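You operate a simulated robot arm through the tools that you are given. There is no shell and no other tool. Be economical: measure what you need, move in short steps, check, and stop when the job is done.

Carry out the task below with a simulated two-armed robot. There is one attempt and no reset: what you move stays moved.

TASK
Stand the polish and rinse bottles in the pine crate; lock them in.
Fine: the crate is held steady with the other hand as its lever is thrown; then the catch is turned to lock. Set down upright: what you pick out.

The check looks at the end state, three seconds after you hand in, the way a careful person would. Anything else that was tipped, shoved, dropped, spilled or broken makes it a failure.

THE ROBOT
Two 7-joint arms with two-finger parallel grippers on one trunk, on a base that drives. Base frame: it is fixed to the floor where the robot stands at the start and does not move with it; the origin is under the middle of the robot, x ahead of it, y to its left, z up; the surface under the hand at the start is at about z = 860. Lengths are in mm, angles in degrees, forces in N, time in s.
The left shoulder is at the start at [70, 188, 1265], the right one opposite. With the tool pointing down near the work surface each hand reaches from about 240 to 780 mm from the robot's upright axis, wherever it stands, measured 20 degrees to its own side. Places, roughly: black plate of the pine crate [900, 100, 900]; catch of the pine crate [900, 100, 1000]; lever of the pine crate [900, 200, 1000]; pine crate [900, -100, 900]. Payload 3.91 kg a hand.
The tool frame of a hand sits at the grasp point between the pads (the TCP): z along the fingers, y along the line on which they close. The tips reach 30 mm beyond it. Largest opening 110 mm; finger width 20, thickness 10; the body of the gripper, 48 by 112 mm, starts 55 mm behind the TCP.
Orientation is told as [roll, pitch, yaw] about the base's x, y, z axes, in that order, counted from this pose: with the fingers straight down and closing along the base's y, the tool's x points along the base's -x, its y along +y and its z along -z.

THE INTERFACE
- The arms move only by the tool send_rows. It takes "left_steps", "right_steps" or both (then of equal length, played together; a hand with none holds still); each is a list of rows, each a list of 7 numbers: the gripper command, from -1 (shut) to 1 (fully open), values between in proportion, then the shift along the tool's x, y, z in mm, then the turn, a rotation vector about the tool's x, y, z in degrees. In form: [[jaw, dx, dy, dz, ax, ay, az], ...]. A call has 1 to 10 rows; each row is the pose to reach, as a shift and turn from the pose commanded when the call began, along the tool's axes at that moment. Each row takes 0.2 s and may step no farther than 50 mm and 8.6 degrees from the row before; otherwise, or with a gripper value out of range, the whole call is refused. A pose out of reach is approached as far as the arm can. The call stops where the force on the tool passes 60 N (or 10 N more than at its start, if that is more) or the arm is blocked; 0.2 s more then pass. Each finger travels about 72 mm/s and halts on what it meets, pressing with about 22 N; the grip force reading is that of the motor and also rises with nothing between the fingers. The clock runs only during rows and for 0.2 s after the last one: add rows that repeat a pose to give the fingers time. It gives the time, the measured TCP pose, the force on the tool (base axes), the opening and the grip force at its end, in the units of the frame above (readings bear some noise), with the torque about the TCP (base axes, N m) and any sound that the robot's microphone picked up.
- Cameras (640 x 400 px; columns grow to the right, rows downward): "scene" is now at [138.3, -13.1, 1491.7]; the picture's right is [-0.15, -0.99, 0.00], its down [-0.59, 0.09, -0.80] and it looks along [0.79, -0.12, -0.60] (base axes); focal length 259 px, centre (320, 200). "left" rides on the left gripper at [72, -17, -103] in its tool frame; the picture's right is [0.23, 0.97, 0.00], its down [-0.76, 0.18, -0.62] and it looks along [-0.61, 0.14, 0.78] (tool axes); focal length 222 px, centre (320, 200). "right" rides on the right gripper at [72, 17, -103] in its tool frame; the picture's right is [-0.23, 0.97, 0.00], its down [-0.76, -0.18, -0.62] and it looks along [-0.61, -0.14, 0.78] (tool axes); focal length 222 px, centre (320, 200). There is no depth. A picture from a camera that has moved, and an enlarged one, comes with that camera's place and axes in the base frame and with its lens.
- grab_frame(camera): a new picture of that camera. The clock stands still meanwhile.
- slide_trunk(by): slides the trunk up (or, below 0, down) by that many mm; the arms and the scene camera ride with it, the base frame stays. It gives what a move gives, with no picture.
- base_move(legs): drives the robot by 1 to 6 legs, each [ahead, turn to the left] in mm and degrees, along the robot's own axes; the way and the turn of a leg run together, so that a leg with both is an arc; at most 1500 mm and 180 degrees a leg. The arms and the cameras ride along, it lands a little off, and it stops where it bumps. It gives what a move gives.
- head_to(pan, tilt): turns the head with the scene camera to pan (to the left, within 86 degrees either way) and tilt (down, from -29 to 69), counted from straight ahead of the robot. It gives what a move gives.
- enlarge(camera, box): a new picture of the part [left, top, right, bottom] of that camera's present view, enlarged. The clock stands still meanwhile.
- job_done(): hands the job in; it is judged then, once.

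Work in short steps. Places have to be worked out from the pictures, the camera data and where the tool is seen: move nearer, look again, correct. Check each grasp and each placing, and mend what went wrong. You have 120 turns and 108 pictures in all, those below and enlarged ones among them. Open the grippers and draw the arms clear of the work before you hand the job in, unless the task says otherwise; then end with one line.

The tools are called after "Emit:" as name(argument=value, ...) on one line, values as JSON. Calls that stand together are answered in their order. send_rows: Moves the arms, as the interface text tells. Its arguments: {"type":"object","properties":{"left_steps":{"type":"array"},"right_steps":{"type":"array"}},"required":[]} The other tools are called the same way: slide_trunk (by) slides the trunk up or down; base_move (legs) drives the base; head_to (pan, tilt) turns the head that bears the scene camera; grab_frame (camera) takes a picture; enlarge (camera, box) takes an enlarged picture of a part of a camera's view; job_done () hands the job in.

At the start:

```text
time: 0.0
left_ee_pos: [590.8, 226.4, 1189.7]
left_tool_rot: [0.0, -0.1, -0.1]
left_contact_force: [-0.9, 0.0, -0.7]
left_wrist_torque: [-0.01, 0.02, -0.04]
left_width: 110.1
left_finger_force: 0.1
right_ee_pos: [352.7, -161.9, 1212.6]
right_tool_rot: [0.1, -0.1, 0.0]
right_contact_force: [-0.6, 0.8, -0.7]
right_wrist_torque: [0.02, 0.01, -0.01]
right_width: 110.3
right_finger_force: 0.0
trunk travel left (down, up): [-775.0, 165.0]
robot x, y, heading: [2.1, -4.8, -0.1]
head pan, tilt: [-8.6, 36.7]
```

scene: 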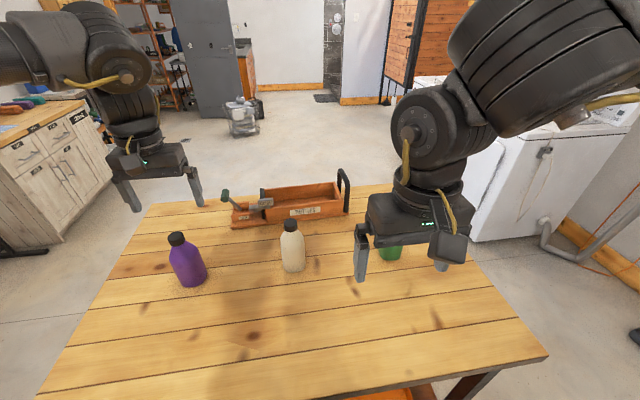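
right: 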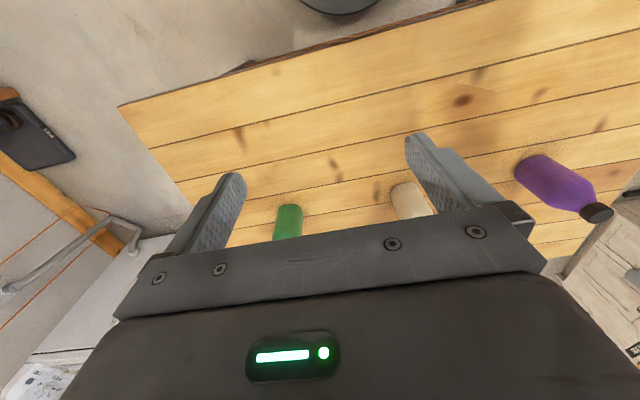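
left: 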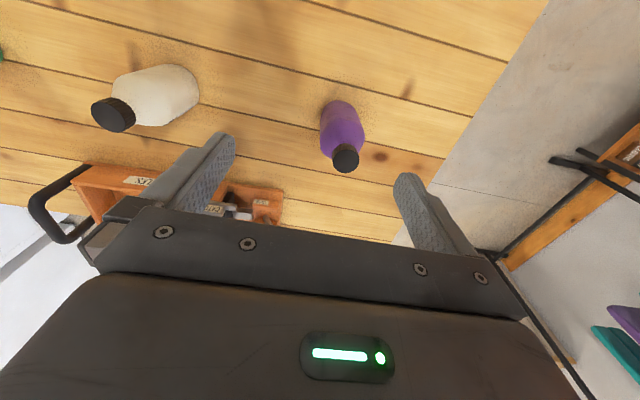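

The scene shows a crate at the far edge and three bottles (purple, white, green). I enlarge the crate and bottles to read the labels.

Emit:
enlarge(camera="scene", box=[210, 160, 370, 260])

Emit:
enlarge(camera="scene", box=[140, 210, 300, 310])

```text
4.00 times, centred on (290, 210) of scene
camera zoom: at [138.3, -13.1, 1491.7], right [-0.15, -0.99, 0.0], down [-0.59, 0.09, -0.8], along [0.79, -0.12, -0.6], focal length 1035 px, centre (440, 160)
```

zoom: 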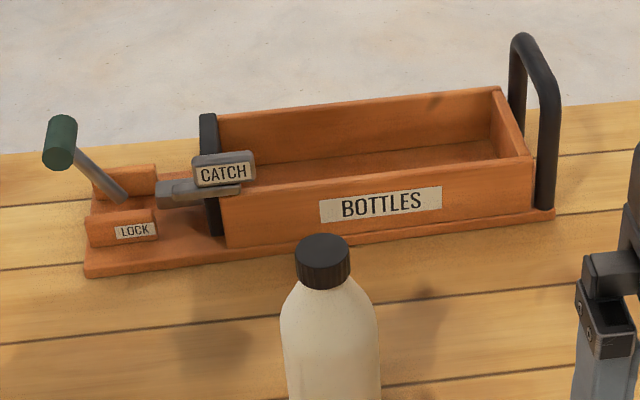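

```text
4.00 times, centred on (220, 260) of scene
camera zoom: at [138.3, -13.1, 1491.7], right [-0.15, -0.99, 0.0], down [-0.59, 0.09, -0.8], along [0.79, -0.12, -0.6], focal length 1035 px, centre (720, -40)
```

zoom: 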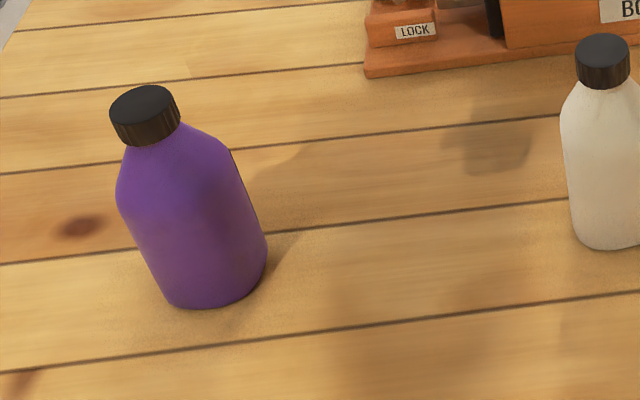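

No labels on the near faces seen so far; I check the bottles in the wrist cameras.

Emit:
enlarge(camera="right", box=[230, 130, 630, 250])

Emit:
enlarge(camera="left", box=[80, 50, 400, 240])

Emit:
enlarge(camera="scene", box=[340, 220, 440, 280])

```text
1.60 times, centred on (430, 190) of right
camera zoom: at [279.1, -145.1, 1316.0], right [0.23, 0.97, 0.0], down [0.76, -0.18, 0.62], along [0.61, -0.14, -0.78], focal length 355 px, centre (144, 216)
```

zoom: 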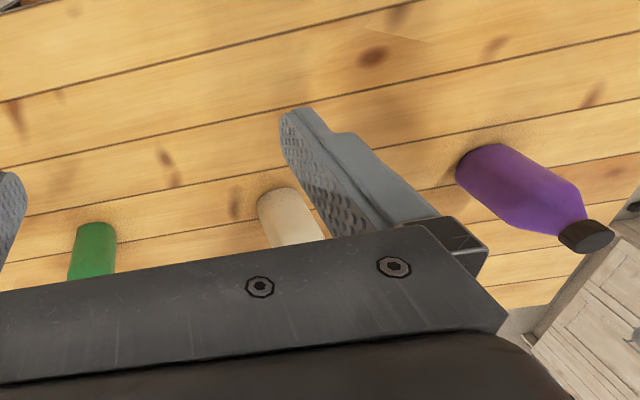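

```text
2.00 times, centred on (240, 145) of left
camera zoom: at [518.6, 211.2, 1292.7], right [-0.23, 0.97, 0.0], down [0.76, 0.18, 0.62], along [0.61, 0.14, -0.78], focal length 444 px, centre (480, 310)
```

zoom: 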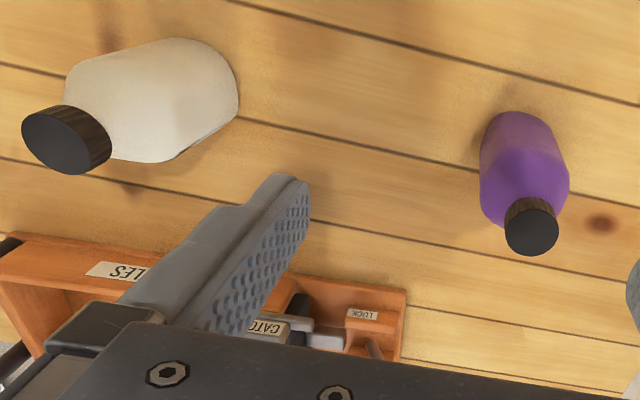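

```text
6.40 times, centred on (390, 250) of scene
camera zoom: at [138.3, -13.1, 1491.7], right [-0.15, -0.99, 0.0], down [-0.59, 0.09, -0.8], along [0.79, -0.12, -0.6], focal length 1656 px, centre (-128, -120)
```

zoom: 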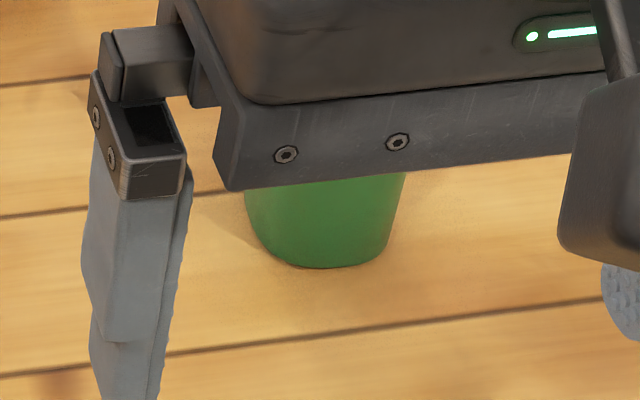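

No labels face this side, and the crate (x≈900) is beyond reach from here, since the table's near edge is at about x≈330. The floor to the left is clear (the dresser is beyond y≈1800), so I drive around to the far side, where the crate and bottles should be reachable.

Emit:
base_move(legs=[[-150, 0], [0, 90], [1100, 0], [0, -90]])

Emit:
head_to(pan=-30, tilt=35)

Emit:
grab_frame(camera="scene")

```text
time: 14.3
left_ee_pos: [439.7, 1332.2, 1190.4]
left_tool_rot: [0.1, 0.0, -0.2]
left_contact_force: [0.1, -0.3, 0.9]
left_wrist_torque: [0.02, 0.02, 0.01]
left_width: 109.7
left_finger_force: 0.0
right_ee_pos: [199.3, 944.7, 1212.4]
right_tool_rot: [0.2, -0.1, -0.3]
right_contact_force: [0.1, 0.3, 0.1]
right_wrist_torque: [0.0, -0.02, 0.01]
right_width: 110.0
right_finger_force: 0.1
trunk travel left (down, up): [-775.0, 165.0]
robot x, y, heading: [-149.3, 1108.3, -0.4]
head pan, tilt: [-8.6, 36.7]
```

```text
time: 15.2
left_ee_pos: [440.1, 1333.2, 1190.0]
left_tool_rot: [0.0, 0.0, -0.3]
left_contact_force: [-0.2, -0.3, 0.6]
left_wrist_torque: [0.02, 0.01, 0.03]
left_width: 110.2
left_finger_force: 0.1
right_ee_pos: [198.0, 944.8, 1213.1]
right_tool_rot: [0.1, 0.0, -0.3]
right_contact_force: [-0.6, 0.1, -0.3]
right_wrist_torque: [-0.01, 0.03, 0.0]
right_width: 109.9
right_finger_force: 0.0
trunk travel left (down, up): [-775.0, 165.0]
robot x, y, heading: [-150.8, 1108.8, -0.4]
head pan, tilt: [-30.0, 35.0]
```

```text
99 pictures are left
camera scene: at [-24.1, 1062.8, 1494.3], right [-0.5, -0.86, 0.0], down [-0.5, 0.29, -0.82], along [0.71, -0.41, -0.57], focal length 259 px, centre (320, 200)
```

scene: 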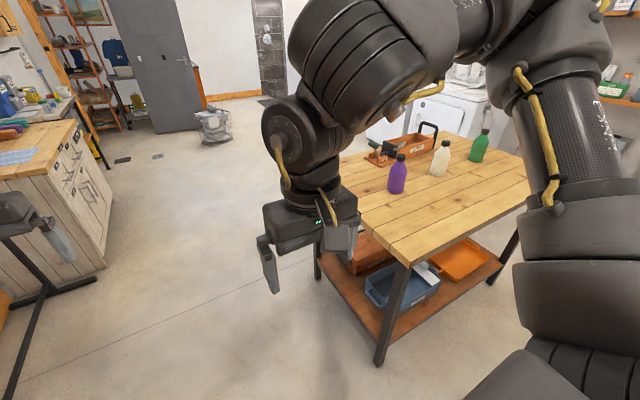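

The way along the left of the table and behind it is clear. I drive on to the far side and face back toward the table.

Emit:
base_move(legs=[[1500, 0], [150, 0], [0, -90], [1050, 0], [0, -90]])

Emit:
head_to(pan=0, tilt=38)

Emit:
grab_frame(camera="scene")

```text
time: 36.1
left_ee_pos: [868.9, -166.8, 1189.8]
left_tool_rot: [0.0, 0.0, 179.0]
left_contact_force: [0.2, 0.0, -0.7]
left_wrist_torque: [0.0, 0.02, -0.02]
left_width: 110.0
left_finger_force: 0.0
right_ee_pos: [1115.8, 217.2, 1212.7]
right_tool_rot: [0.1, -0.1, 178.9]
right_contact_force: [0.4, 0.1, -0.5]
right_wrist_torque: [0.04, 0.01, -0.02]
right_width: 109.9
right_finger_force: 0.0
trunk travel left (down, up): [-775.0, 165.0]
robot x, y, heading: [1464.4, 51.0, 179.4]
head pan, tilt: [-30.0, 35.0]
```

```text
time: 37.1
left_ee_pos: [870.1, -166.8, 1191.0]
left_tool_rot: [0.1, 0.0, 179.0]
left_contact_force: [0.0, -0.2, -0.2]
left_wrist_torque: [0.0, -0.01, -0.02]
left_width: 110.1
left_finger_force: 0.1
right_ee_pos: [1115.5, 217.8, 1213.1]
right_tool_rot: [0.0, 0.0, 179.1]
right_contact_force: [0.7, -0.3, -0.2]
right_wrist_torque: [-0.02, 0.0, 0.01]
right_width: 110.1
right_finger_force: 0.0
trunk travel left (down, up): [-775.0, 165.0]
robot x, y, heading: [1465.1, 51.8, 178.9]
head pan, tilt: [0.0, 38.0]
```

```text
98 pictures are left
camera scene: at [1329.9, 52.8, 1489.8], right [0.02, 1.0, 0.0], down [0.62, -0.01, -0.79], along [-0.79, 0.01, -0.62], focal length 259 px, centre (320, 200)
```

scene: 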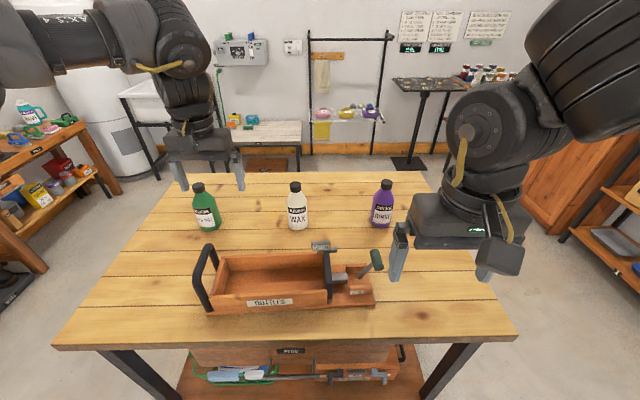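

The labels face this side. I enlarge each bottle and the crate.

Emit:
enlarge(camera="scene", box=[180, 165, 420, 315])

Emit:
enlarge(camera="scene", box=[180, 175, 244, 215])

Emit:
enlarge(camera="scene", box=[310, 225, 406, 315])

Emit:
enlarge(camera="scene", box=[275, 175, 405, 235])

```text
2.67 times, centred on (300, 240) of scene
camera zoom: at [1329.9, 52.8, 1489.8], right [0.02, 1.0, 0.0], down [0.62, -0.01, -0.79], along [-0.79, 0.01, -0.62], focal length 690 px, centre (373, 93)
```

zoom: 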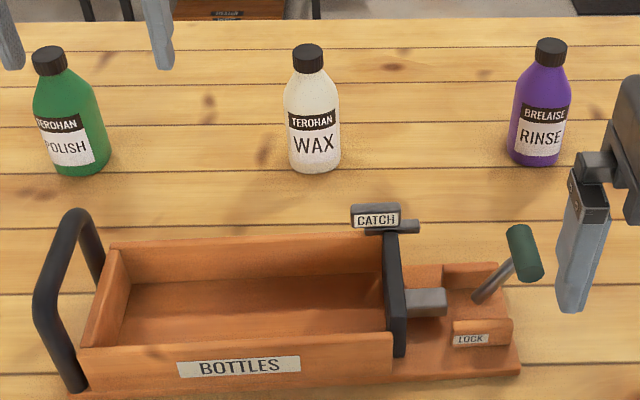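

```text
10.00 times, centred on (212, 195) of scene
camera zoom: at [1329.9, 52.8, 1489.8], right [0.02, 1.0, 0.0], down [0.62, -0.01, -0.79], along [-0.79, 0.01, -0.62], focal length 2587 px, centre (1400, 250)
```

zoom: 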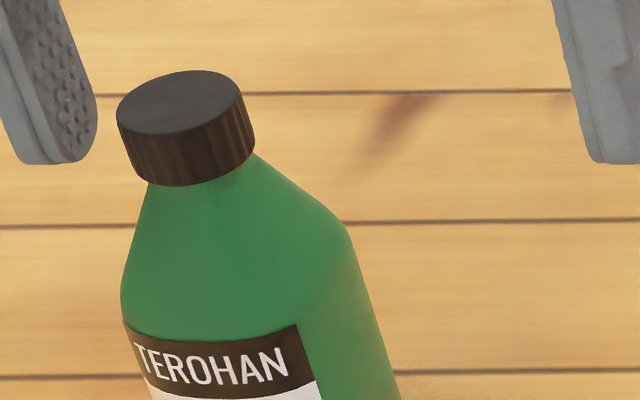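

```text
4.44 times, centred on (358, 270) of scene
camera zoom: at [1329.9, 52.8, 1489.8], right [0.02, 1.0, 0.0], down [0.62, -0.01, -0.79], along [-0.79, 0.01, -0.62], focal length 1150 px, centre (151, -111)
```

zoom: 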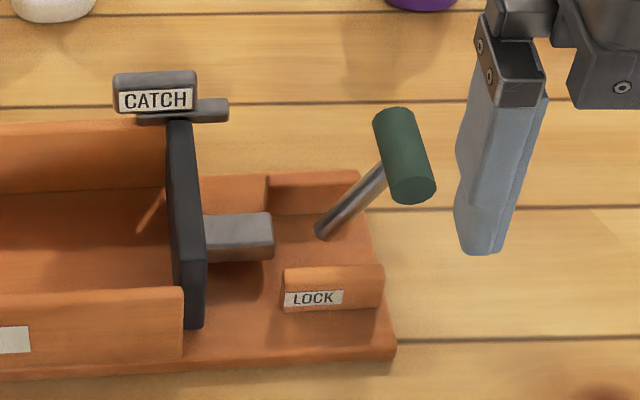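

```text
4.92 times, centred on (340, 205) of scene
camera zoom: at [1329.9, 52.8, 1489.8], right [0.02, 1.0, 0.0], down [0.62, -0.01, -0.79], along [-0.79, 0.01, -0.62], focal length 1274 px, centre (222, 175)
```

zoom: 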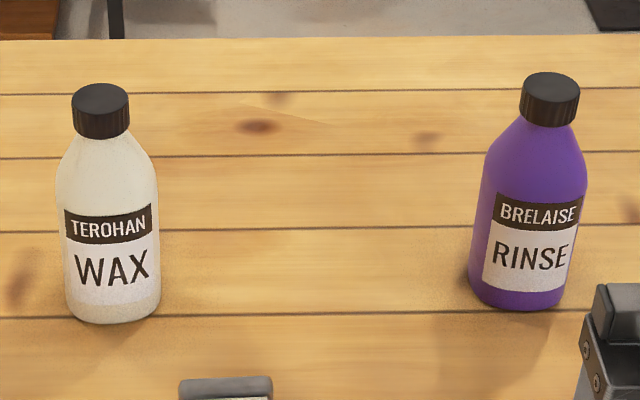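

Polish is the green bottle and rinse is the purple one; wax stays where it is. I close the last 60 mm to the table, then look with both wrist cameras.

Emit:
base_move(legs=[[60, 0]])

Emit:
grab_frame(camera="left")

Emit:
grab_frame(camera="right")

```text
time: 38.1
left_ee_pos: [824.4, -166.5, 1199.6]
left_tool_rot: [0.0, -0.9, 178.9]
left_contact_force: [0.5, 0.0, 0.8]
left_wrist_torque: [0.04, 0.06, 0.01]
left_width: 110.0
left_finger_force: 0.1
right_ee_pos: [1069.8, 217.1, 1217.2]
right_tool_rot: [0.2, -0.9, 179.1]
right_contact_force: [0.2, 0.0, -0.1]
right_wrist_torque: [0.02, 0.04, 0.02]
right_width: 110.1
right_finger_force: 0.0
trunk travel left (down, up): [-775.0, 165.0]
robot x, y, heading: [1401.6, 50.7, 179.2]
head pan, tilt: [0.0, 38.0]
```

```text
93 pictures are left
camera left: at [898.3, -150.4, 1300.2], right [0.21, -0.98, 0.0], down [-0.76, -0.16, 0.63], along [-0.62, -0.13, -0.77], focal length 222 px, centre (320, 200)
```

left: 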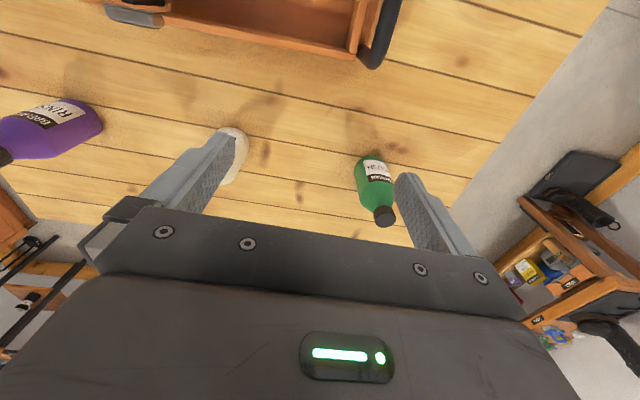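

```text
92 pictures are left
camera right: at [1143.8, 200.3, 1319.7], right [-0.24, -0.97, 0.0], down [-0.75, 0.19, 0.63], along [-0.62, 0.15, -0.77], focal length 222 px, centre (320, 200)
```

right: 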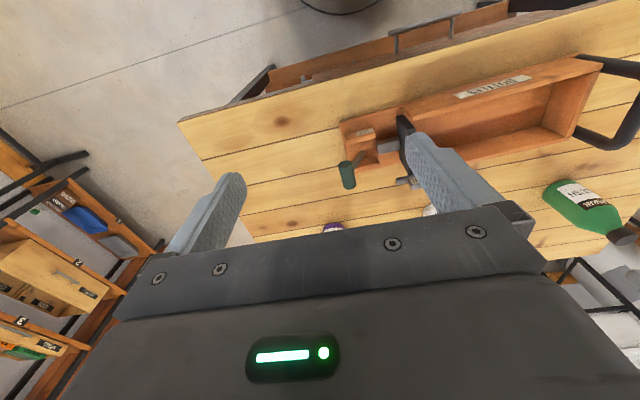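

Left image puts the polish bottle at about (657, -313), cap top ≈1027. I tilt the left hand 45° forward and bring it to a pre-grasp point behind and above the bottle.

Emit:
send_rows(left_steps=[[1, -10, 25, 0, 0, -7.5, 0], [1, -20, 50, 10, 0, -15, 0], [1, -32, 75, 30, 0, -22.5, 0], [1, -44, 100, 55, 0, -30, 0], [1, -56, 125, 80, 0, -37.5, 0], [1, -69, 147, 100, 0, -45, 0], [1, -69, 147, 100, 0, -45, 0]])

Emit:
grab_frame(camera="left")

Emit:
grab_frame(camera="scene")

```text
time: 39.7
left_ee_pos: [740.3, -310.7, 1094.3]
left_tool_rot: [0.1, -45.4, 178.9]
left_contact_force: [0.1, 1.1, 0.4]
left_wrist_torque: [-0.02, 0.02, 0.02]
left_width: 110.0
left_finger_force: 0.0
right_ee_pos: [1059.8, 219.1, 1213.8]
right_tool_rot: [0.1, -0.4, 179.1]
right_contact_force: [-0.8, 0.3, 1.4]
right_wrist_torque: [-0.04, 0.05, 0.03]
right_width: 110.0
right_finger_force: 0.1
trunk travel left (down, up): [-775.0, 165.0]
robot x, y, heading: [1404.2, 50.3, 178.9]
head pan, tilt: [0.0, 38.0]
```

```text
91 pictures are left
camera left: at [866.1, -295.0, 1114.6], right [0.14, -0.98, -0.16], down [-0.09, -0.18, 0.98], along [-0.99, -0.12, -0.12], focal length 222 px, centre (320, 200)
```

left: 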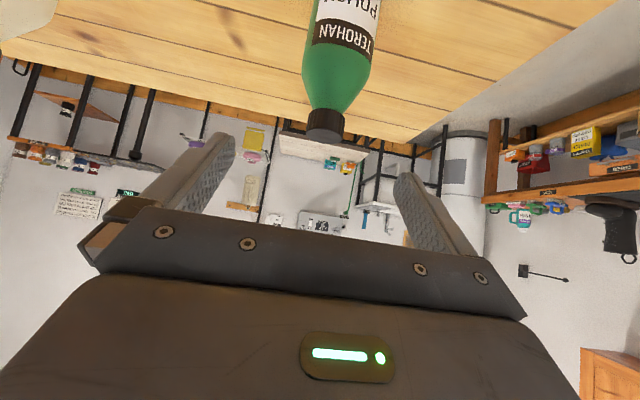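

```text
90 pictures are left
camera scene: at [1269.5, 54.6, 1489.7], right [0.02, 1.0, 0.0], down [0.62, -0.01, -0.79], along [-0.79, 0.01, -0.62], focal length 259 px, centre (320, 200)
```

scene: 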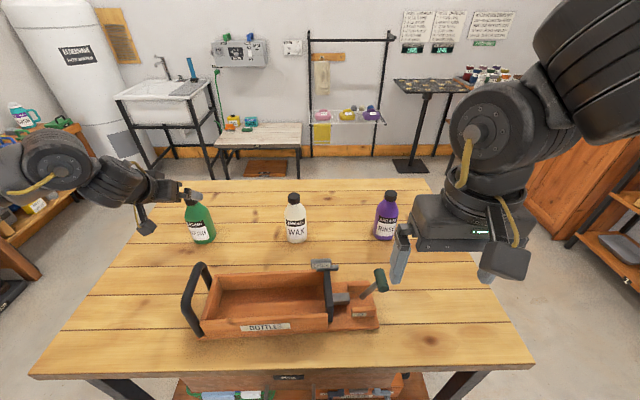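

The cap lies at about (655, -314, 1027). I drop to the 45° approach line, and advance to straddle the bottle partway before checking.

Emit:
send_rows(left_steps=[[1, 25, 2, 11, 0, 0, 0], [1, 46, 3, 23, 0, 0, 0], [1, 46, 4, 55, 0, 0, 0], [1, 46, 4, 85, 0, 0, 0], [1, 46, 4, 85, 0, 0, 0]])

Emit:
grab_frame(camera="left")

Emit:
enlarge(camera="scene", box=[120, 160, 280, 260])

```text
time: 40.9
left_ee_pos: [714.3, -314.5, 1002.4]
left_tool_rot: [0.0, -45.2, 178.9]
left_contact_force: [-0.7, -0.5, 0.1]
left_wrist_torque: [-0.03, 0.01, 0.01]
left_width: 109.9
left_finger_force: 0.1
right_ee_pos: [1061.8, 219.0, 1214.6]
right_tool_rot: [0.1, -0.4, 179.3]
right_contact_force: [-0.3, -0.4, -0.2]
right_wrist_torque: [-0.02, -0.01, 0.01]
right_width: 110.1
right_finger_force: 0.1
trunk travel left (down, up): [-775.0, 165.0]
robot x, y, heading: [1403.6, 51.0, 178.9]
head pan, tilt: [0.0, 38.0]
```

```text
89 pictures are left
camera left: at [839.4, -299.1, 1022.2], right [0.14, -0.98, -0.16], down [-0.1, -0.18, 0.98], along [-0.99, -0.12, -0.12], focal length 222 px, centre (320, 200)
```

left: 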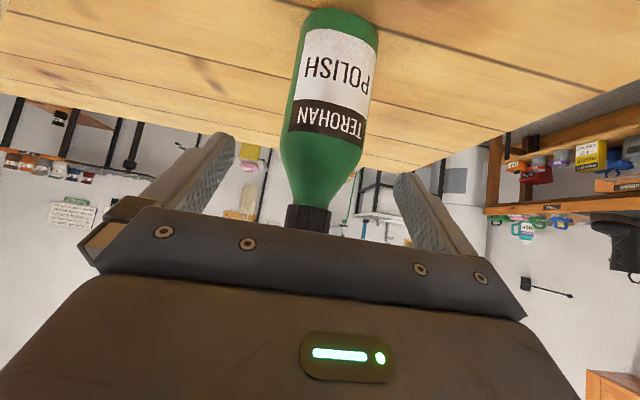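

```text
4.00 times, centred on (200, 210) of scene
camera zoom: at [1271.5, 53.8, 1489.9], right [0.02, 1.0, 0.0], down [0.62, -0.01, -0.79], along [-0.79, 0.01, -0.62], focal length 1035 px, centre (800, 160)
```

zoom: 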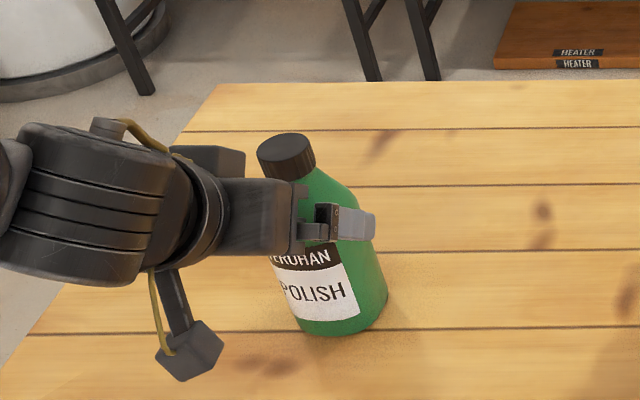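

The bottle sits centred between the fingers. I advance the remaining ~80 mm along the fingers and close gently.

Emit:
send_rows(left_steps=[[1, 0, 0, 40, 0, 0, 0], [1, 0, 1, 80, 0, 0, 0], [1, 0, 1, 80, 0, 0, 0]])

Emit:
grab_frame(camera="left")

Emit:
enlarge(camera="scene", box=[120, 160, 280, 260])

```text
time: 41.7
left_ee_pos: [657.9, -314.6, 945.9]
left_tool_rot: [-0.1, -45.3, 179.1]
left_contact_force: [0.5, 0.5, 0.1]
left_wrist_torque: [-0.01, 0.06, 0.0]
left_width: 110.1
left_finger_force: 0.0
right_ee_pos: [1061.5, 218.9, 1214.2]
right_tool_rot: [0.1, -0.4, 179.2]
right_contact_force: [0.3, -0.2, -0.4]
right_wrist_torque: [0.01, 0.02, 0.02]
right_width: 110.0
right_finger_force: 0.1
trunk travel left (down, up): [-775.0, 165.0]
robot x, y, heading: [1403.7, 49.2, 179.1]
head pan, tilt: [0.0, 38.0]
```

```text
87 pictures are left
camera left: at [782.8, -299.6, 965.7], right [0.14, -0.98, -0.16], down [-0.1, -0.18, 0.98], along [-0.99, -0.12, -0.12], focal length 222 px, centre (320, 200)
```

left: 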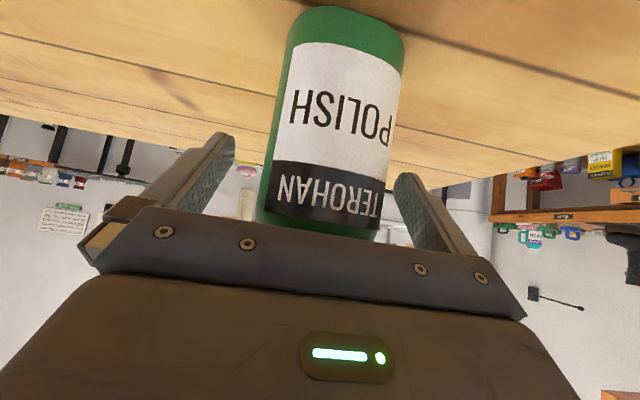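

```text
4.00 times, centred on (200, 210) of scene
camera zoom: at [1271.7, 53.5, 1489.9], right [0.02, 1.0, 0.0], down [0.61, -0.01, -0.79], along [-0.79, 0.01, -0.62], focal length 1035 px, centre (800, 160)
```

zoom: 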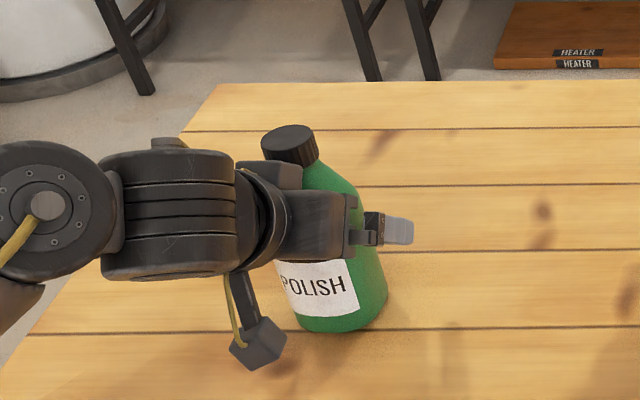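

The cap seems to have shifted slightly up in the view, so the gripper body may be touching the shoulder. I back off 15 mm and look again.

Emit:
send_rows(left_steps=[[1, 0, 0, -15, 0, 0, 0], [1, 0, 0, -15, 0, 0, 0]])

Emit:
enlarge(camera="scene", box=[120, 160, 280, 260])

```text
time: 42.3
left_ee_pos: [667.6, -314.4, 955.9]
left_tool_rot: [-0.1, -45.4, 178.9]
left_contact_force: [-0.2, -0.8, 0.0]
left_wrist_torque: [0.0, 0.02, 0.01]
left_width: 110.1
left_finger_force: 0.0
right_ee_pos: [1060.9, 219.4, 1213.8]
right_tool_rot: [0.1, -0.4, 179.2]
right_contact_force: [0.7, -0.6, 0.2]
right_wrist_torque: [0.01, 0.0, 0.03]
right_width: 110.2
right_finger_force: 0.0
trunk travel left (down, up): [-775.0, 165.0]
robot x, y, heading: [1406.0, 52.5, 178.8]
head pan, tilt: [0.0, 38.0]
```

```text
4.00 times, centred on (200, 210) of scene
camera zoom: at [1270.5, 53.7, 1489.8], right [0.02, 1.0, 0.0], down [0.62, -0.01, -0.79], along [-0.79, 0.01, -0.62], focal length 1035 px, centre (800, 160)
```

zoom: 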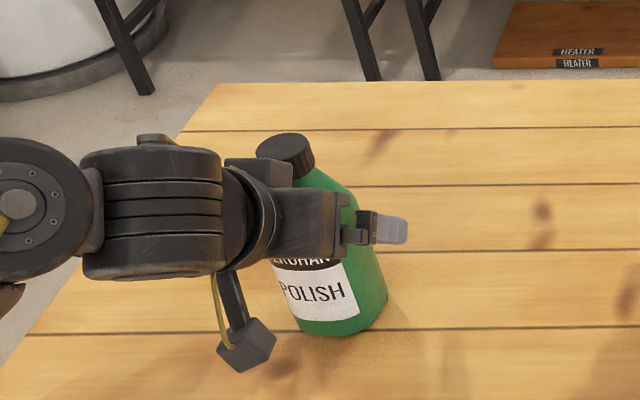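

The bottle is upright again; it had just been touched. I close the fingers here (contact centre at z≈943).

Emit:
send_rows(left_steps=[[0.2, 0, 0, 0, 0, 0, 0], [-0.3, 0, 0, 0, 0, 0, 0], [-0.6, 0, 0, 0, 0, 0, 0], [-1, 0, 0, 0, 0, 0, 0], [-1, 0, 0, 0, 0, 0, 0], [-1, 0, 0, 0, 0, 0, 0]])

Emit:
enlarge(camera="scene", box=[120, 160, 280, 260])

Emit:
grab_frame(camera="left")

```text
time: 43.7
left_ee_pos: [667.4, -314.2, 955.7]
left_tool_rot: [0.0, -45.3, 179.0]
left_contact_force: [0.8, -0.6, 1.1]
left_wrist_torque: [0.03, -0.05, -0.04]
left_width: 67.6
left_finger_force: 21.9
right_ee_pos: [1060.3, 219.0, 1213.9]
right_tool_rot: [0.1, -0.4, 179.2]
right_contact_force: [0.0, -0.5, 0.7]
right_wrist_torque: [-0.02, -0.01, -0.06]
right_width: 110.0
right_finger_force: 0.1
trunk travel left (down, up): [-775.0, 165.0]
robot x, y, heading: [1405.2, 51.0, 179.0]
head pan, tilt: [0.0, 38.0]
```

```text
4.00 times, centred on (200, 210) of scene
camera zoom: at [1270.7, 53.5, 1489.8], right [0.02, 1.0, 0.0], down [0.62, -0.01, -0.79], along [-0.79, 0.01, -0.62], focal length 1035 px, centre (800, 160)
```

zoom: 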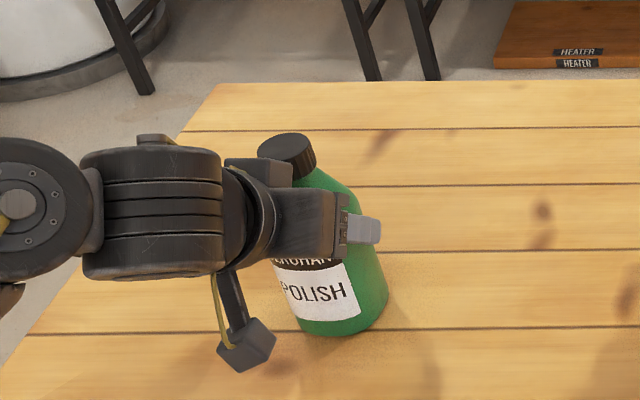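

```text
83 pictures are left
camera left: at [792.9, -299.5, 975.9], right [0.14, -0.98, -0.16], down [-0.1, -0.18, 0.98], along [-0.99, -0.12, -0.12], focal length 222 px, centre (320, 200)
```

left: 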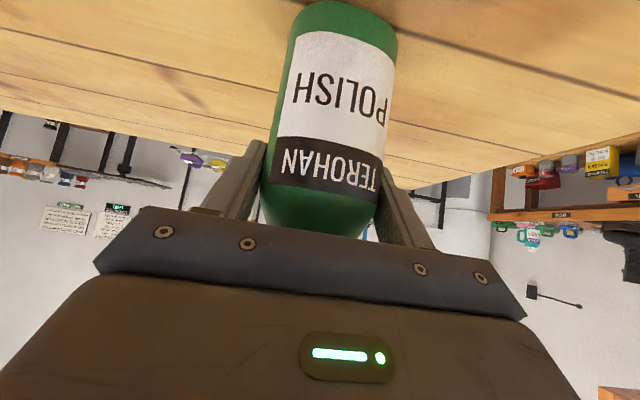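

Grip is firm (67.6 mm). Before lifting, I measure the crate from the present scene camera.

Emit:
enlarge(camera="scene", box=[176, 250, 400, 350])

```text
2.86 times, centred on (288, 300) of scene
camera zoom: at [1270.7, 53.5, 1489.8], right [0.02, 1.0, 0.0], down [0.62, -0.01, -0.79], along [-0.79, 0.01, -0.62], focal length 739 px, centre (411, -86)
```

zoom: 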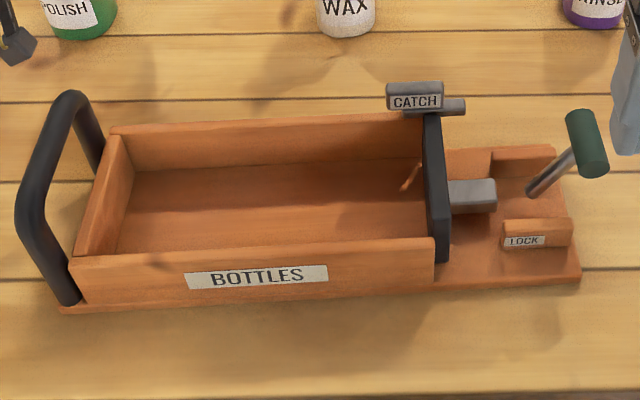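

Bottle diameter is 68 mm. The crate interior spans y≈-196 to 75 with its centreline at x≈918 and walls up to z≈932. I lift the polish bottle 120 mm straight up.

Emit:
send_rows(left_steps=[[-1, -14, 0, -14, 0, 0, 0], [-1, -42, 0, -42, 0, 0, 0], [-1, -70, 0, -70, 0, 0, 0], [-1, -85, 0, -85, 0, 0, 0], [-1, -85, 0, -85, 0, 0, 0]])

Emit:
grab_frame(camera="scene")

```text
time: 44.9
left_ee_pos: [667.2, -315.0, 1075.4]
left_tool_rot: [-0.1, -45.2, 179.1]
left_contact_force: [0.9, -0.3, -3.7]
left_wrist_torque: [0.02, -0.04, -0.02]
left_width: 67.7
left_finger_force: 22.0
right_ee_pos: [1060.3, 218.5, 1214.1]
right_tool_rot: [0.1, -0.5, 179.3]
right_contact_force: [-0.7, -0.1, 0.9]
right_wrist_torque: [-0.01, 0.01, -0.01]
right_width: 109.7
right_finger_force: 0.2
trunk travel left (down, up): [-775.0, 165.0]
robot x, y, heading: [1401.6, 48.2, 179.1]
head pan, tilt: [0.0, 38.0]
```

```text
81 pictures are left
camera scene: at [1269.7, 53.0, 1489.7], right [0.02, 1.0, 0.0], down [0.62, -0.01, -0.79], along [-0.79, 0.01, -0.62], focal length 259 px, centre (320, 200)
```

scene: 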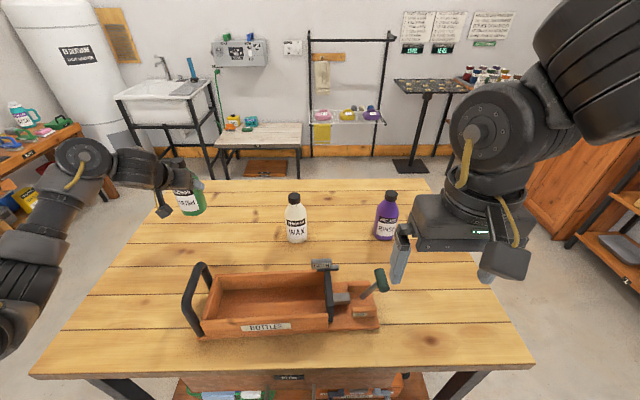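

Bottle lifted and upright. I carry it diagonally to a point just behind the crate at y≈-132.

Emit:
send_rows(left_steps=[[-1, 15, -31, -15, 0, 0, 0], [-1, 29, -62, -29, 0, 0, 0], [-1, 44, -93, -44, 0, 0, 0], [-1, 59, -125, -59, 0, 0, 0], [-1, 74, -156, -74, 0, 0, 0], [-1, 88, -185, -88, 0, 0, 0], [-1, 88, -185, -88, 0, 0, 0]])

Emit:
grab_frame(camera="scene")

```text
time: 46.5
left_ee_pos: [794.0, -133.6, 1075.3]
left_tool_rot: [-0.1, -45.2, 179.0]
left_contact_force: [0.4, 0.8, -4.1]
left_wrist_torque: [0.01, -0.03, 0.02]
left_width: 67.4
left_finger_force: 21.9
right_ee_pos: [1059.6, 217.7, 1214.3]
right_tool_rot: [0.0, -0.4, 179.2]
right_contact_force: [0.1, -0.3, 0.3]
right_wrist_torque: [-0.01, 0.03, -0.01]
right_width: 109.7
right_finger_force: 0.1
trunk travel left (down, up): [-775.0, 165.0]
robot x, y, heading: [1401.7, 47.5, 179.2]
head pan, tilt: [0.0, 38.0]
```

```text
80 pictures are left
camera scene: at [1269.5, 52.5, 1489.6], right [0.02, 1.0, 0.0], down [0.62, -0.01, -0.79], along [-0.79, 0.01, -0.62], focal length 259 px, centre (320, 200)
```

scene: 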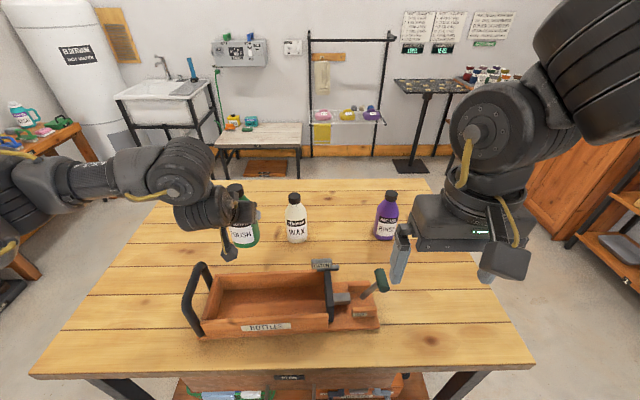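

Continuing: I move 139 mm back so the bottle is above the crate's centreline.

Emit:
send_rows(left_steps=[[-1, 25, -1, -25, 0, 0, 0], [-1, 50, -2, -50, 0, 0, 0], [-1, 75, -3, -75, 0, 0, 0], [-1, 98, -4, -98, 0, 0, 0], [-1, 98, -4, -98, 0, 0, 0]])

Emit:
grab_frame(camera="left")

Emit:
enlarge(camera="scene", box=[160, 210, 400, 360])

Emit:
grab_frame(camera="right")

```text
time: 47.7
left_ee_pos: [831.1, -178.5, 1053.2]
left_tool_rot: [-0.2, -45.3, 179.1]
left_contact_force: [-0.4, -0.6, -4.8]
left_wrist_torque: [0.02, -0.04, 0.03]
left_width: 67.9
left_finger_force: 22.0
left hand out of reach, approached as far as the arm can: row 1, 2, 3, 4, 5
right_ee_pos: [1059.1, 219.1, 1213.4]
right_tool_rot: [0.1, -0.3, 179.0]
right_contact_force: [0.2, -0.2, -0.3]
right_wrist_torque: [0.02, -0.01, 0.01]
right_width: 110.1
right_finger_force: 0.1
trunk travel left (down, up): [-775.0, 165.0]
robot x, y, heading: [1407.5, 52.8, 178.9]
head pan, tilt: [0.0, 38.0]
```

```text
79 pictures are left
camera left: at [956.4, -164.3, 1073.9], right [0.14, -0.98, -0.16], down [-0.1, -0.18, 0.98], along [-0.99, -0.12, -0.12], focal length 222 px, centre (320, 200)
```

left: 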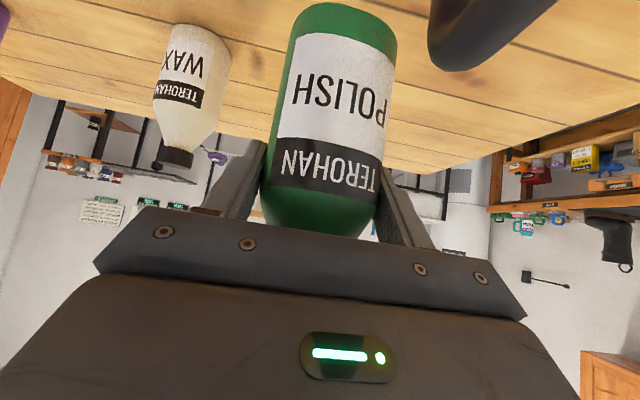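

```text
2.67 times, centred on (280, 285) of scene
camera zoom: at [1269.5, 53.7, 1489.6], right [0.02, 1.0, 0.0], down [0.62, -0.01, -0.79], along [-0.79, 0.01, -0.62], focal length 690 px, centre (427, -27)
```

zoom: 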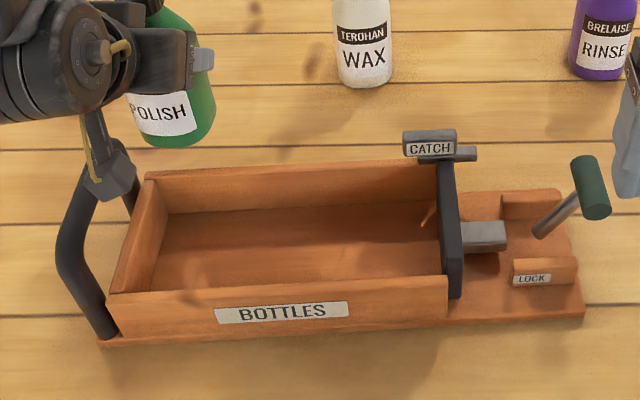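

```text
77 pictures are left
camera right: at [1132.4, 201.0, 1317.1], right [-0.24, -0.97, 0.0], down [-0.76, 0.19, 0.63], along [-0.61, 0.15, -0.78], focal length 222 px, centre (320, 200)
```

right: 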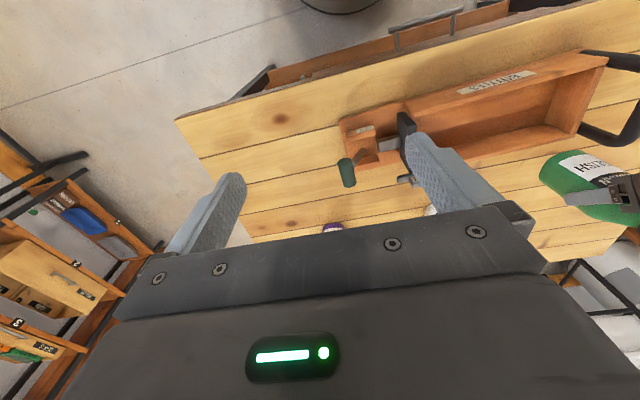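

The retracted 45° pose is out of the arm's reach. Better to carry the bottle back by driving the base; first I check what the commanded pose is now with a null row.

Emit:
send_rows(left_steps=[[-1, 0, 0, 0, 0, 0, 0]])

```text
time: 48.1
left_ee_pos: [832.1, -179.5, 1054.2]
left_tool_rot: [-0.2, -45.1, 178.8]
left_contact_force: [0.2, 0.4, -4.1]
left_wrist_torque: [0.03, -0.02, -0.02]
left_width: 67.7
left_finger_force: 21.5
right_ee_pos: [1060.3, 219.5, 1214.1]
right_tool_rot: [0.1, -0.5, 179.1]
right_contact_force: [0.4, 0.6, 0.3]
right_wrist_torque: [0.0, 0.02, -0.01]
right_width: 109.9
right_finger_force: 0.1
trunk travel left (down, up): [-775.0, 165.0]
robot x, y, heading: [1404.0, 52.3, 179.0]
head pan, tilt: [0.0, 38.0]
```

The commanded pose was reset to the actual one. I return to the reachable spot (794, -133, 1085).

Emit:
send_rows(left_steps=[[-1, -25, -23, 2, 0, 0, 0], [-1, -49, -46, 5, 0, 0, 0], [-1, -49, -46, 5, 0, 0, 0]])

```text
time: 48.9
left_ee_pos: [794.6, -133.7, 1084.4]
left_tool_rot: [-0.2, -45.3, 178.9]
left_contact_force: [0.7, -1.1, -2.8]
left_wrist_torque: [-0.03, -0.03, 0.0]
left_width: 67.6
left_finger_force: 21.6
right_ee_pos: [1060.5, 216.9, 1214.9]
right_tool_rot: [0.0, -0.3, 179.2]
right_contact_force: [0.0, -0.7, 0.9]
right_wrist_torque: [0.03, 0.01, 0.02]
right_width: 110.2
right_finger_force: 0.0
trunk travel left (down, up): [-775.0, 165.0]
robot x, y, heading: [1403.7, 50.0, 179.2]
head pan, tilt: [0.0, 38.0]
```

Now I drive the base back 138 mm, carrying the bottle over the crate (bottle bottom at ≈988, above the 932 walls).

Emit:
base_move(legs=[[-138, 0]])

Emit:
send_rows(left_steps=[[-1, 0, 0, 0, 0, 0, 0], [-1, 0, 0, 0, 0, 0, 0]])

Emit:
grab_frame(camera="scene")

Emit:
grab_frame(camera="left")

Emit:
grab_frame(camera="right")

```text
time: 50.2
left_ee_pos: [932.5, -134.8, 1085.7]
left_tool_rot: [-0.1, -45.2, 178.9]
left_contact_force: [0.6, 0.0, -4.0]
left_wrist_torque: [0.0, -0.03, 0.01]
left_width: 67.7
left_finger_force: 22.7
right_ee_pos: [1197.5, 217.3, 1214.5]
right_tool_rot: [0.1, -0.2, 179.2]
right_contact_force: [-0.9, 0.1, -0.2]
right_wrist_torque: [0.02, -0.02, -0.02]
right_width: 110.0
right_finger_force: 0.0
trunk travel left (down, up): [-775.0, 165.0]
robot x, y, heading: [1544.8, 46.7, 179.2]
head pan, tilt: [0.0, 38.0]
```

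```text
time: 50.8
left_ee_pos: [932.0, -136.5, 1084.6]
left_tool_rot: [-0.1, -45.2, 179.0]
left_contact_force: [-0.6, -0.3, -3.8]
left_wrist_torque: [-0.02, -0.02, -0.01]
left_width: 67.7
left_finger_force: 22.2
right_ee_pos: [1198.9, 216.7, 1214.8]
right_tool_rot: [0.2, -0.3, 179.2]
right_contact_force: [-0.1, -0.6, -0.6]
right_wrist_torque: [-0.03, 0.02, -0.03]
right_width: 110.2
right_finger_force: 0.0
trunk travel left (down, up): [-775.0, 165.0]
robot x, y, heading: [1546.2, 47.5, 179.0]
head pan, tilt: [0.0, 38.0]
```

```text
76 pictures are left
camera scene: at [1408.1, 51.0, 1489.7], right [0.02, 1.0, 0.0], down [0.62, -0.01, -0.79], along [-0.79, 0.01, -0.62], focal length 259 px, centre (320, 200)
```

scene: 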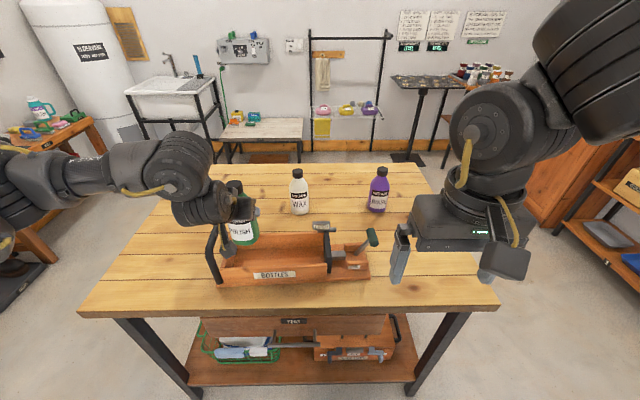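

```text
75 pictures are left
camera left: at [1057.6, -120.3, 1104.8], right [0.14, -0.98, -0.16], down [-0.1, -0.18, 0.98], along [-0.98, -0.12, -0.12], focal length 222 px, centre (320, 200)
```

left: 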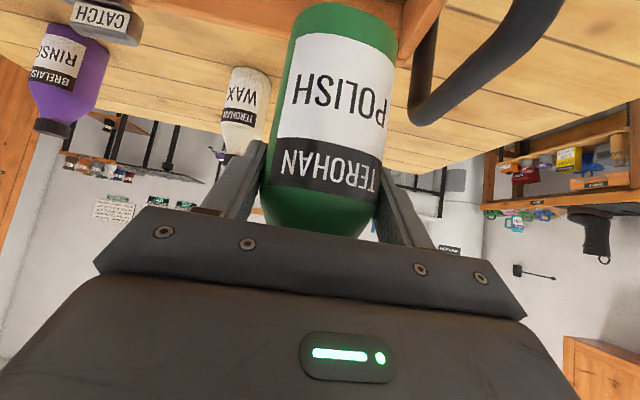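

```text
74 pictures are left
camera right: at [1270.8, 198.1, 1317.1], right [-0.24, -0.97, 0.0], down [-0.76, 0.19, 0.63], along [-0.61, 0.15, -0.78], focal length 222 px, centre (320, 200)
```

right: 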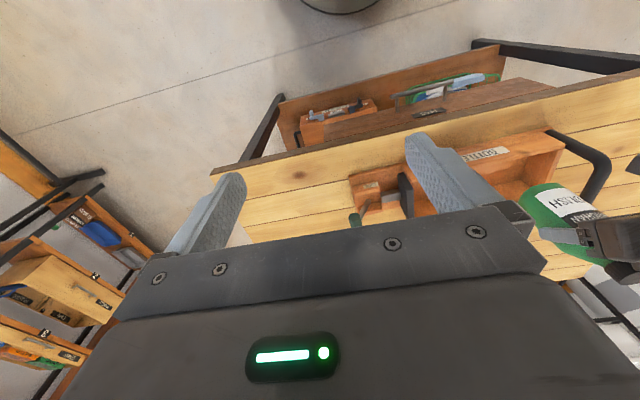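

The bottle is over the crate bay and centred as judged (axis ≈(919,-134)). I shift 4 mm away from the handle and lower to about 17 mm above the floor, then check.

Emit:
send_rows(left_steps=[[-1, 0, -4, 0, 0, 0, 0], [-1, 23, -4, 23, 0, 0, 0], [-1, 46, -4, 46, 0, 0, 0], [-1, 62, -4, 62, 0, 0, 0], [-1, 70, -4, 70, 0, 0, 0], [-1, 70, -4, 70, 0, 0, 0]])

Emit:
enlarge(camera="scene", box=[190, 190, 390, 310])

Emit:
grab_frame(camera="left")

```text
time: 52.2
left_ee_pos: [932.1, -131.9, 986.8]
left_tool_rot: [-0.1, -45.4, 179.0]
left_contact_force: [-0.4, -0.7, -4.5]
left_wrist_torque: [0.01, 0.0, 0.01]
left_width: 67.6
left_finger_force: 22.3
right_ee_pos: [1198.0, 216.5, 1214.1]
right_tool_rot: [0.1, -0.4, 179.3]
right_contact_force: [-0.5, -0.2, 0.9]
right_wrist_torque: [0.01, -0.01, 0.01]
right_width: 110.1
right_finger_force: 0.1
trunk travel left (down, up): [-775.0, 165.0]
robot x, y, heading: [1543.2, 47.8, 179.2]
head pan, tilt: [0.0, 38.0]
```

```text
3.20 times, centred on (290, 250) of scene
camera zoom: at [1408.3, 51.1, 1489.7], right [0.02, 1.0, 0.0], down [0.62, -0.01, -0.79], along [-0.79, 0.01, -0.62], focal length 828 px, centre (416, 40)
```

zoom: 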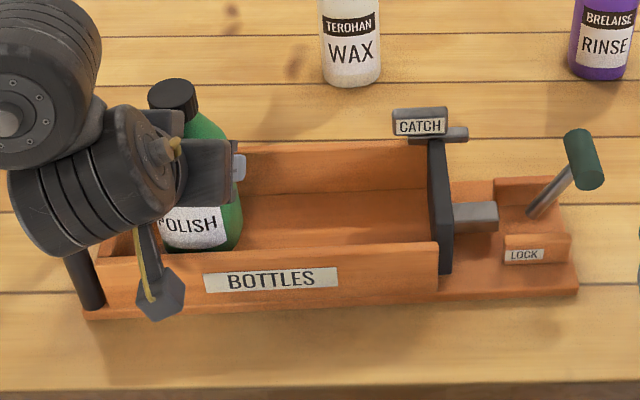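

```text
72 pictures are left
camera left: at [1057.1, -116.1, 1006.6], right [0.14, -0.98, -0.16], down [-0.1, -0.18, 0.98], along [-0.99, -0.12, -0.12], focal length 222 px, centre (320, 200)
```

left: 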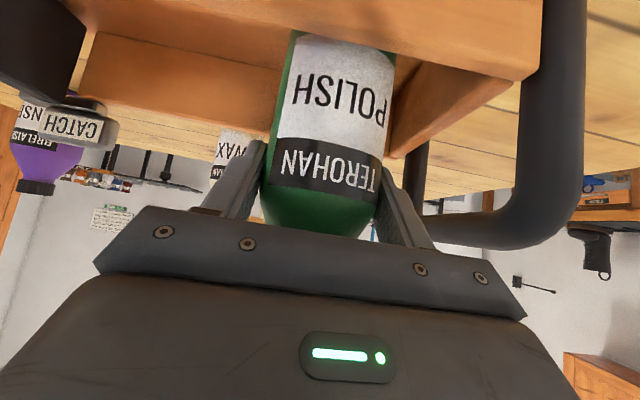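

The bottle is inside the walls. I lower in small steps until the floor is felt.

Emit:
send_rows(left_steps=[[-1, 5, 0, 5, 0, 0, 0], [-1, 9, 0, 9, 0, 0, 0], [-1, 12, 0, 12, 0, 0, 0], [-1, 14, 0, 14, 0, 0, 0], [-1, 14, 0, 14, 0, 0, 0]])

```text
time: 53.4
left_ee_pos: [932.7, -131.1, 968.8]
left_tool_rot: [-0.2, -45.6, 179.2]
left_contact_force: [-2.2, -2.1, 14.5]
left_wrist_torque: [0.04, -0.08, -0.1]
left_width: 67.8
left_finger_force: 21.8
right_ee_pos: [1198.6, 216.9, 1213.4]
right_tool_rot: [0.0, -0.5, 179.2]
right_contact_force: [-0.4, 0.7, 0.3]
right_wrist_torque: [-0.01, -0.01, 0.01]
right_width: 110.1
right_finger_force: 0.0
trunk travel left (down, up): [-775.0, 165.0]
robot x, y, heading: [1543.6, 47.3, 179.1]
head pan, tilt: [0.0, 38.0]
```

Floor contact felt (14.5 N) at TCP z≈969. I open only to ~84 mm to stay clear of the handle, then back out along the fingers.

Emit:
send_rows(left_steps=[[-1, -1, 0, -1, 0, 0, 0], [-0.2, -1, 0, -1, 0, 0, 0], [0.3, -1, 0, -1, 0, 0, 0], [0.53, -1, 0, -1, 0, 0, 0], [0.53, -1, 0, -1, 0, 0, 0]])

Emit:
grab_frame(camera="left")

```text
time: 54.6
left_ee_pos: [932.7, -130.6, 968.3]
left_tool_rot: [-0.1, -45.3, 179.1]
left_contact_force: [0.4, -0.1, -0.4]
left_wrist_torque: [-0.01, -0.01, 0.0]
left_width: 84.3
left_finger_force: 0.0
right_ee_pos: [1199.3, 217.1, 1213.8]
right_tool_rot: [0.0, -0.3, 179.3]
right_contact_force: [-0.1, -0.3, 0.3]
right_wrist_torque: [-0.02, 0.04, -0.01]
right_width: 110.3
right_finger_force: 0.0
trunk travel left (down, up): [-775.0, 165.0]
robot x, y, heading: [1543.1, 49.5, 179.1]
head pan, tilt: [0.0, 38.0]
```

```text
71 pictures are left
camera left: at [1057.3, -115.8, 987.8], right [0.14, -0.98, -0.16], down [-0.1, -0.18, 0.98], along [-0.99, -0.12, -0.12], focal length 222 px, centre (320, 200)
```

left: 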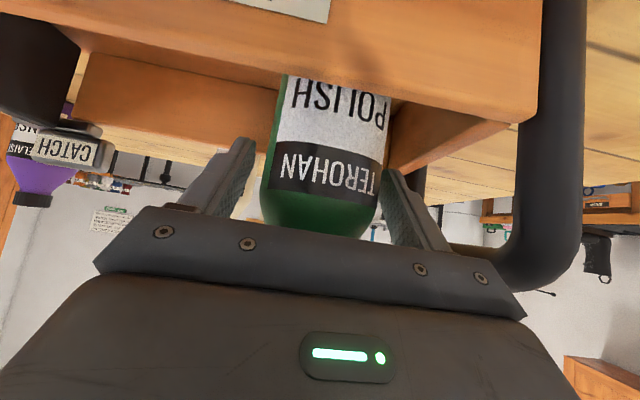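

Fingers are open and the bottle stands. I retreat 120 mm along the finger axis.

Emit:
send_rows(left_steps=[[0.53, 0, 0, -20, 0, 0, 0], [0.53, 0, 0, -50, 0, 0, 0], [0.53, 0, 0, -85, 0, 0, 0], [0.53, 0, 0, -120, 0, 0, 0], [0.53, 0, 0, -120, 0, 0, 0]])

Emit:
enlarge(camera="scene", box=[190, 190, 390, 310])

Emit:
grab_frame(camera="left")

```text
time: 55.8
left_ee_pos: [966.1, -158.4, 1027.1]
left_tool_rot: [-0.1, -45.3, 178.8]
left_contact_force: [0.3, 0.2, 1.2]
left_wrist_torque: [-0.04, 0.01, 0.02]
left_width: 84.7
left_finger_force: 0.0
left hand out of reach, approached as far as the arm can: row 2, 3, 4, 5
right_ee_pos: [1198.4, 216.9, 1214.5]
right_tool_rot: [0.2, -0.4, 179.2]
right_contact_force: [0.4, -0.3, -0.2]
right_wrist_torque: [0.01, -0.05, 0.0]
right_width: 110.0
right_finger_force: 0.1
trunk travel left (down, up): [-775.0, 165.0]
robot x, y, heading: [1542.7, 52.2, 178.9]
head pan, tilt: [0.0, 38.0]
```

```text
3.20 times, centred on (290, 250) of scene
camera zoom: at [1409.0, 52.0, 1489.8], right [0.02, 1.0, 0.0], down [0.62, -0.01, -0.79], along [-0.79, 0.01, -0.62], focal length 828 px, centre (416, 40)
```

zoom: 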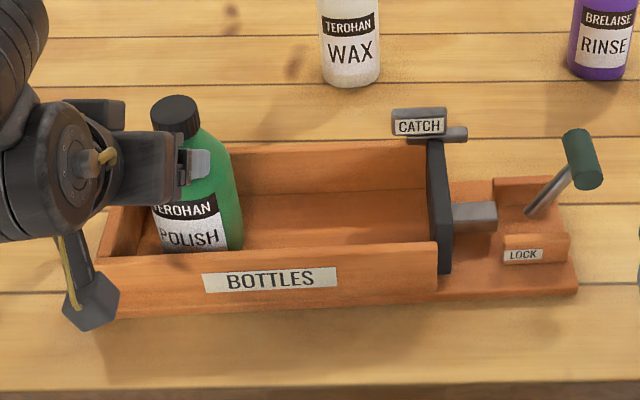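

```text
69 pictures are left
camera left: at [1089.9, -142.9, 1046.9], right [0.14, -0.98, -0.16], down [-0.1, -0.18, 0.98], along [-0.99, -0.12, -0.12], focal length 222 px, centre (320, 200)
```

left: 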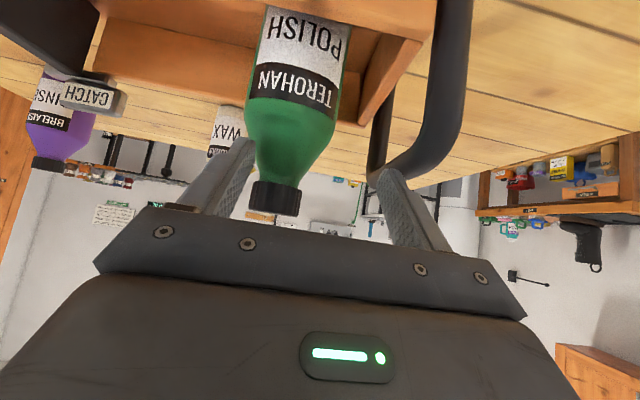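

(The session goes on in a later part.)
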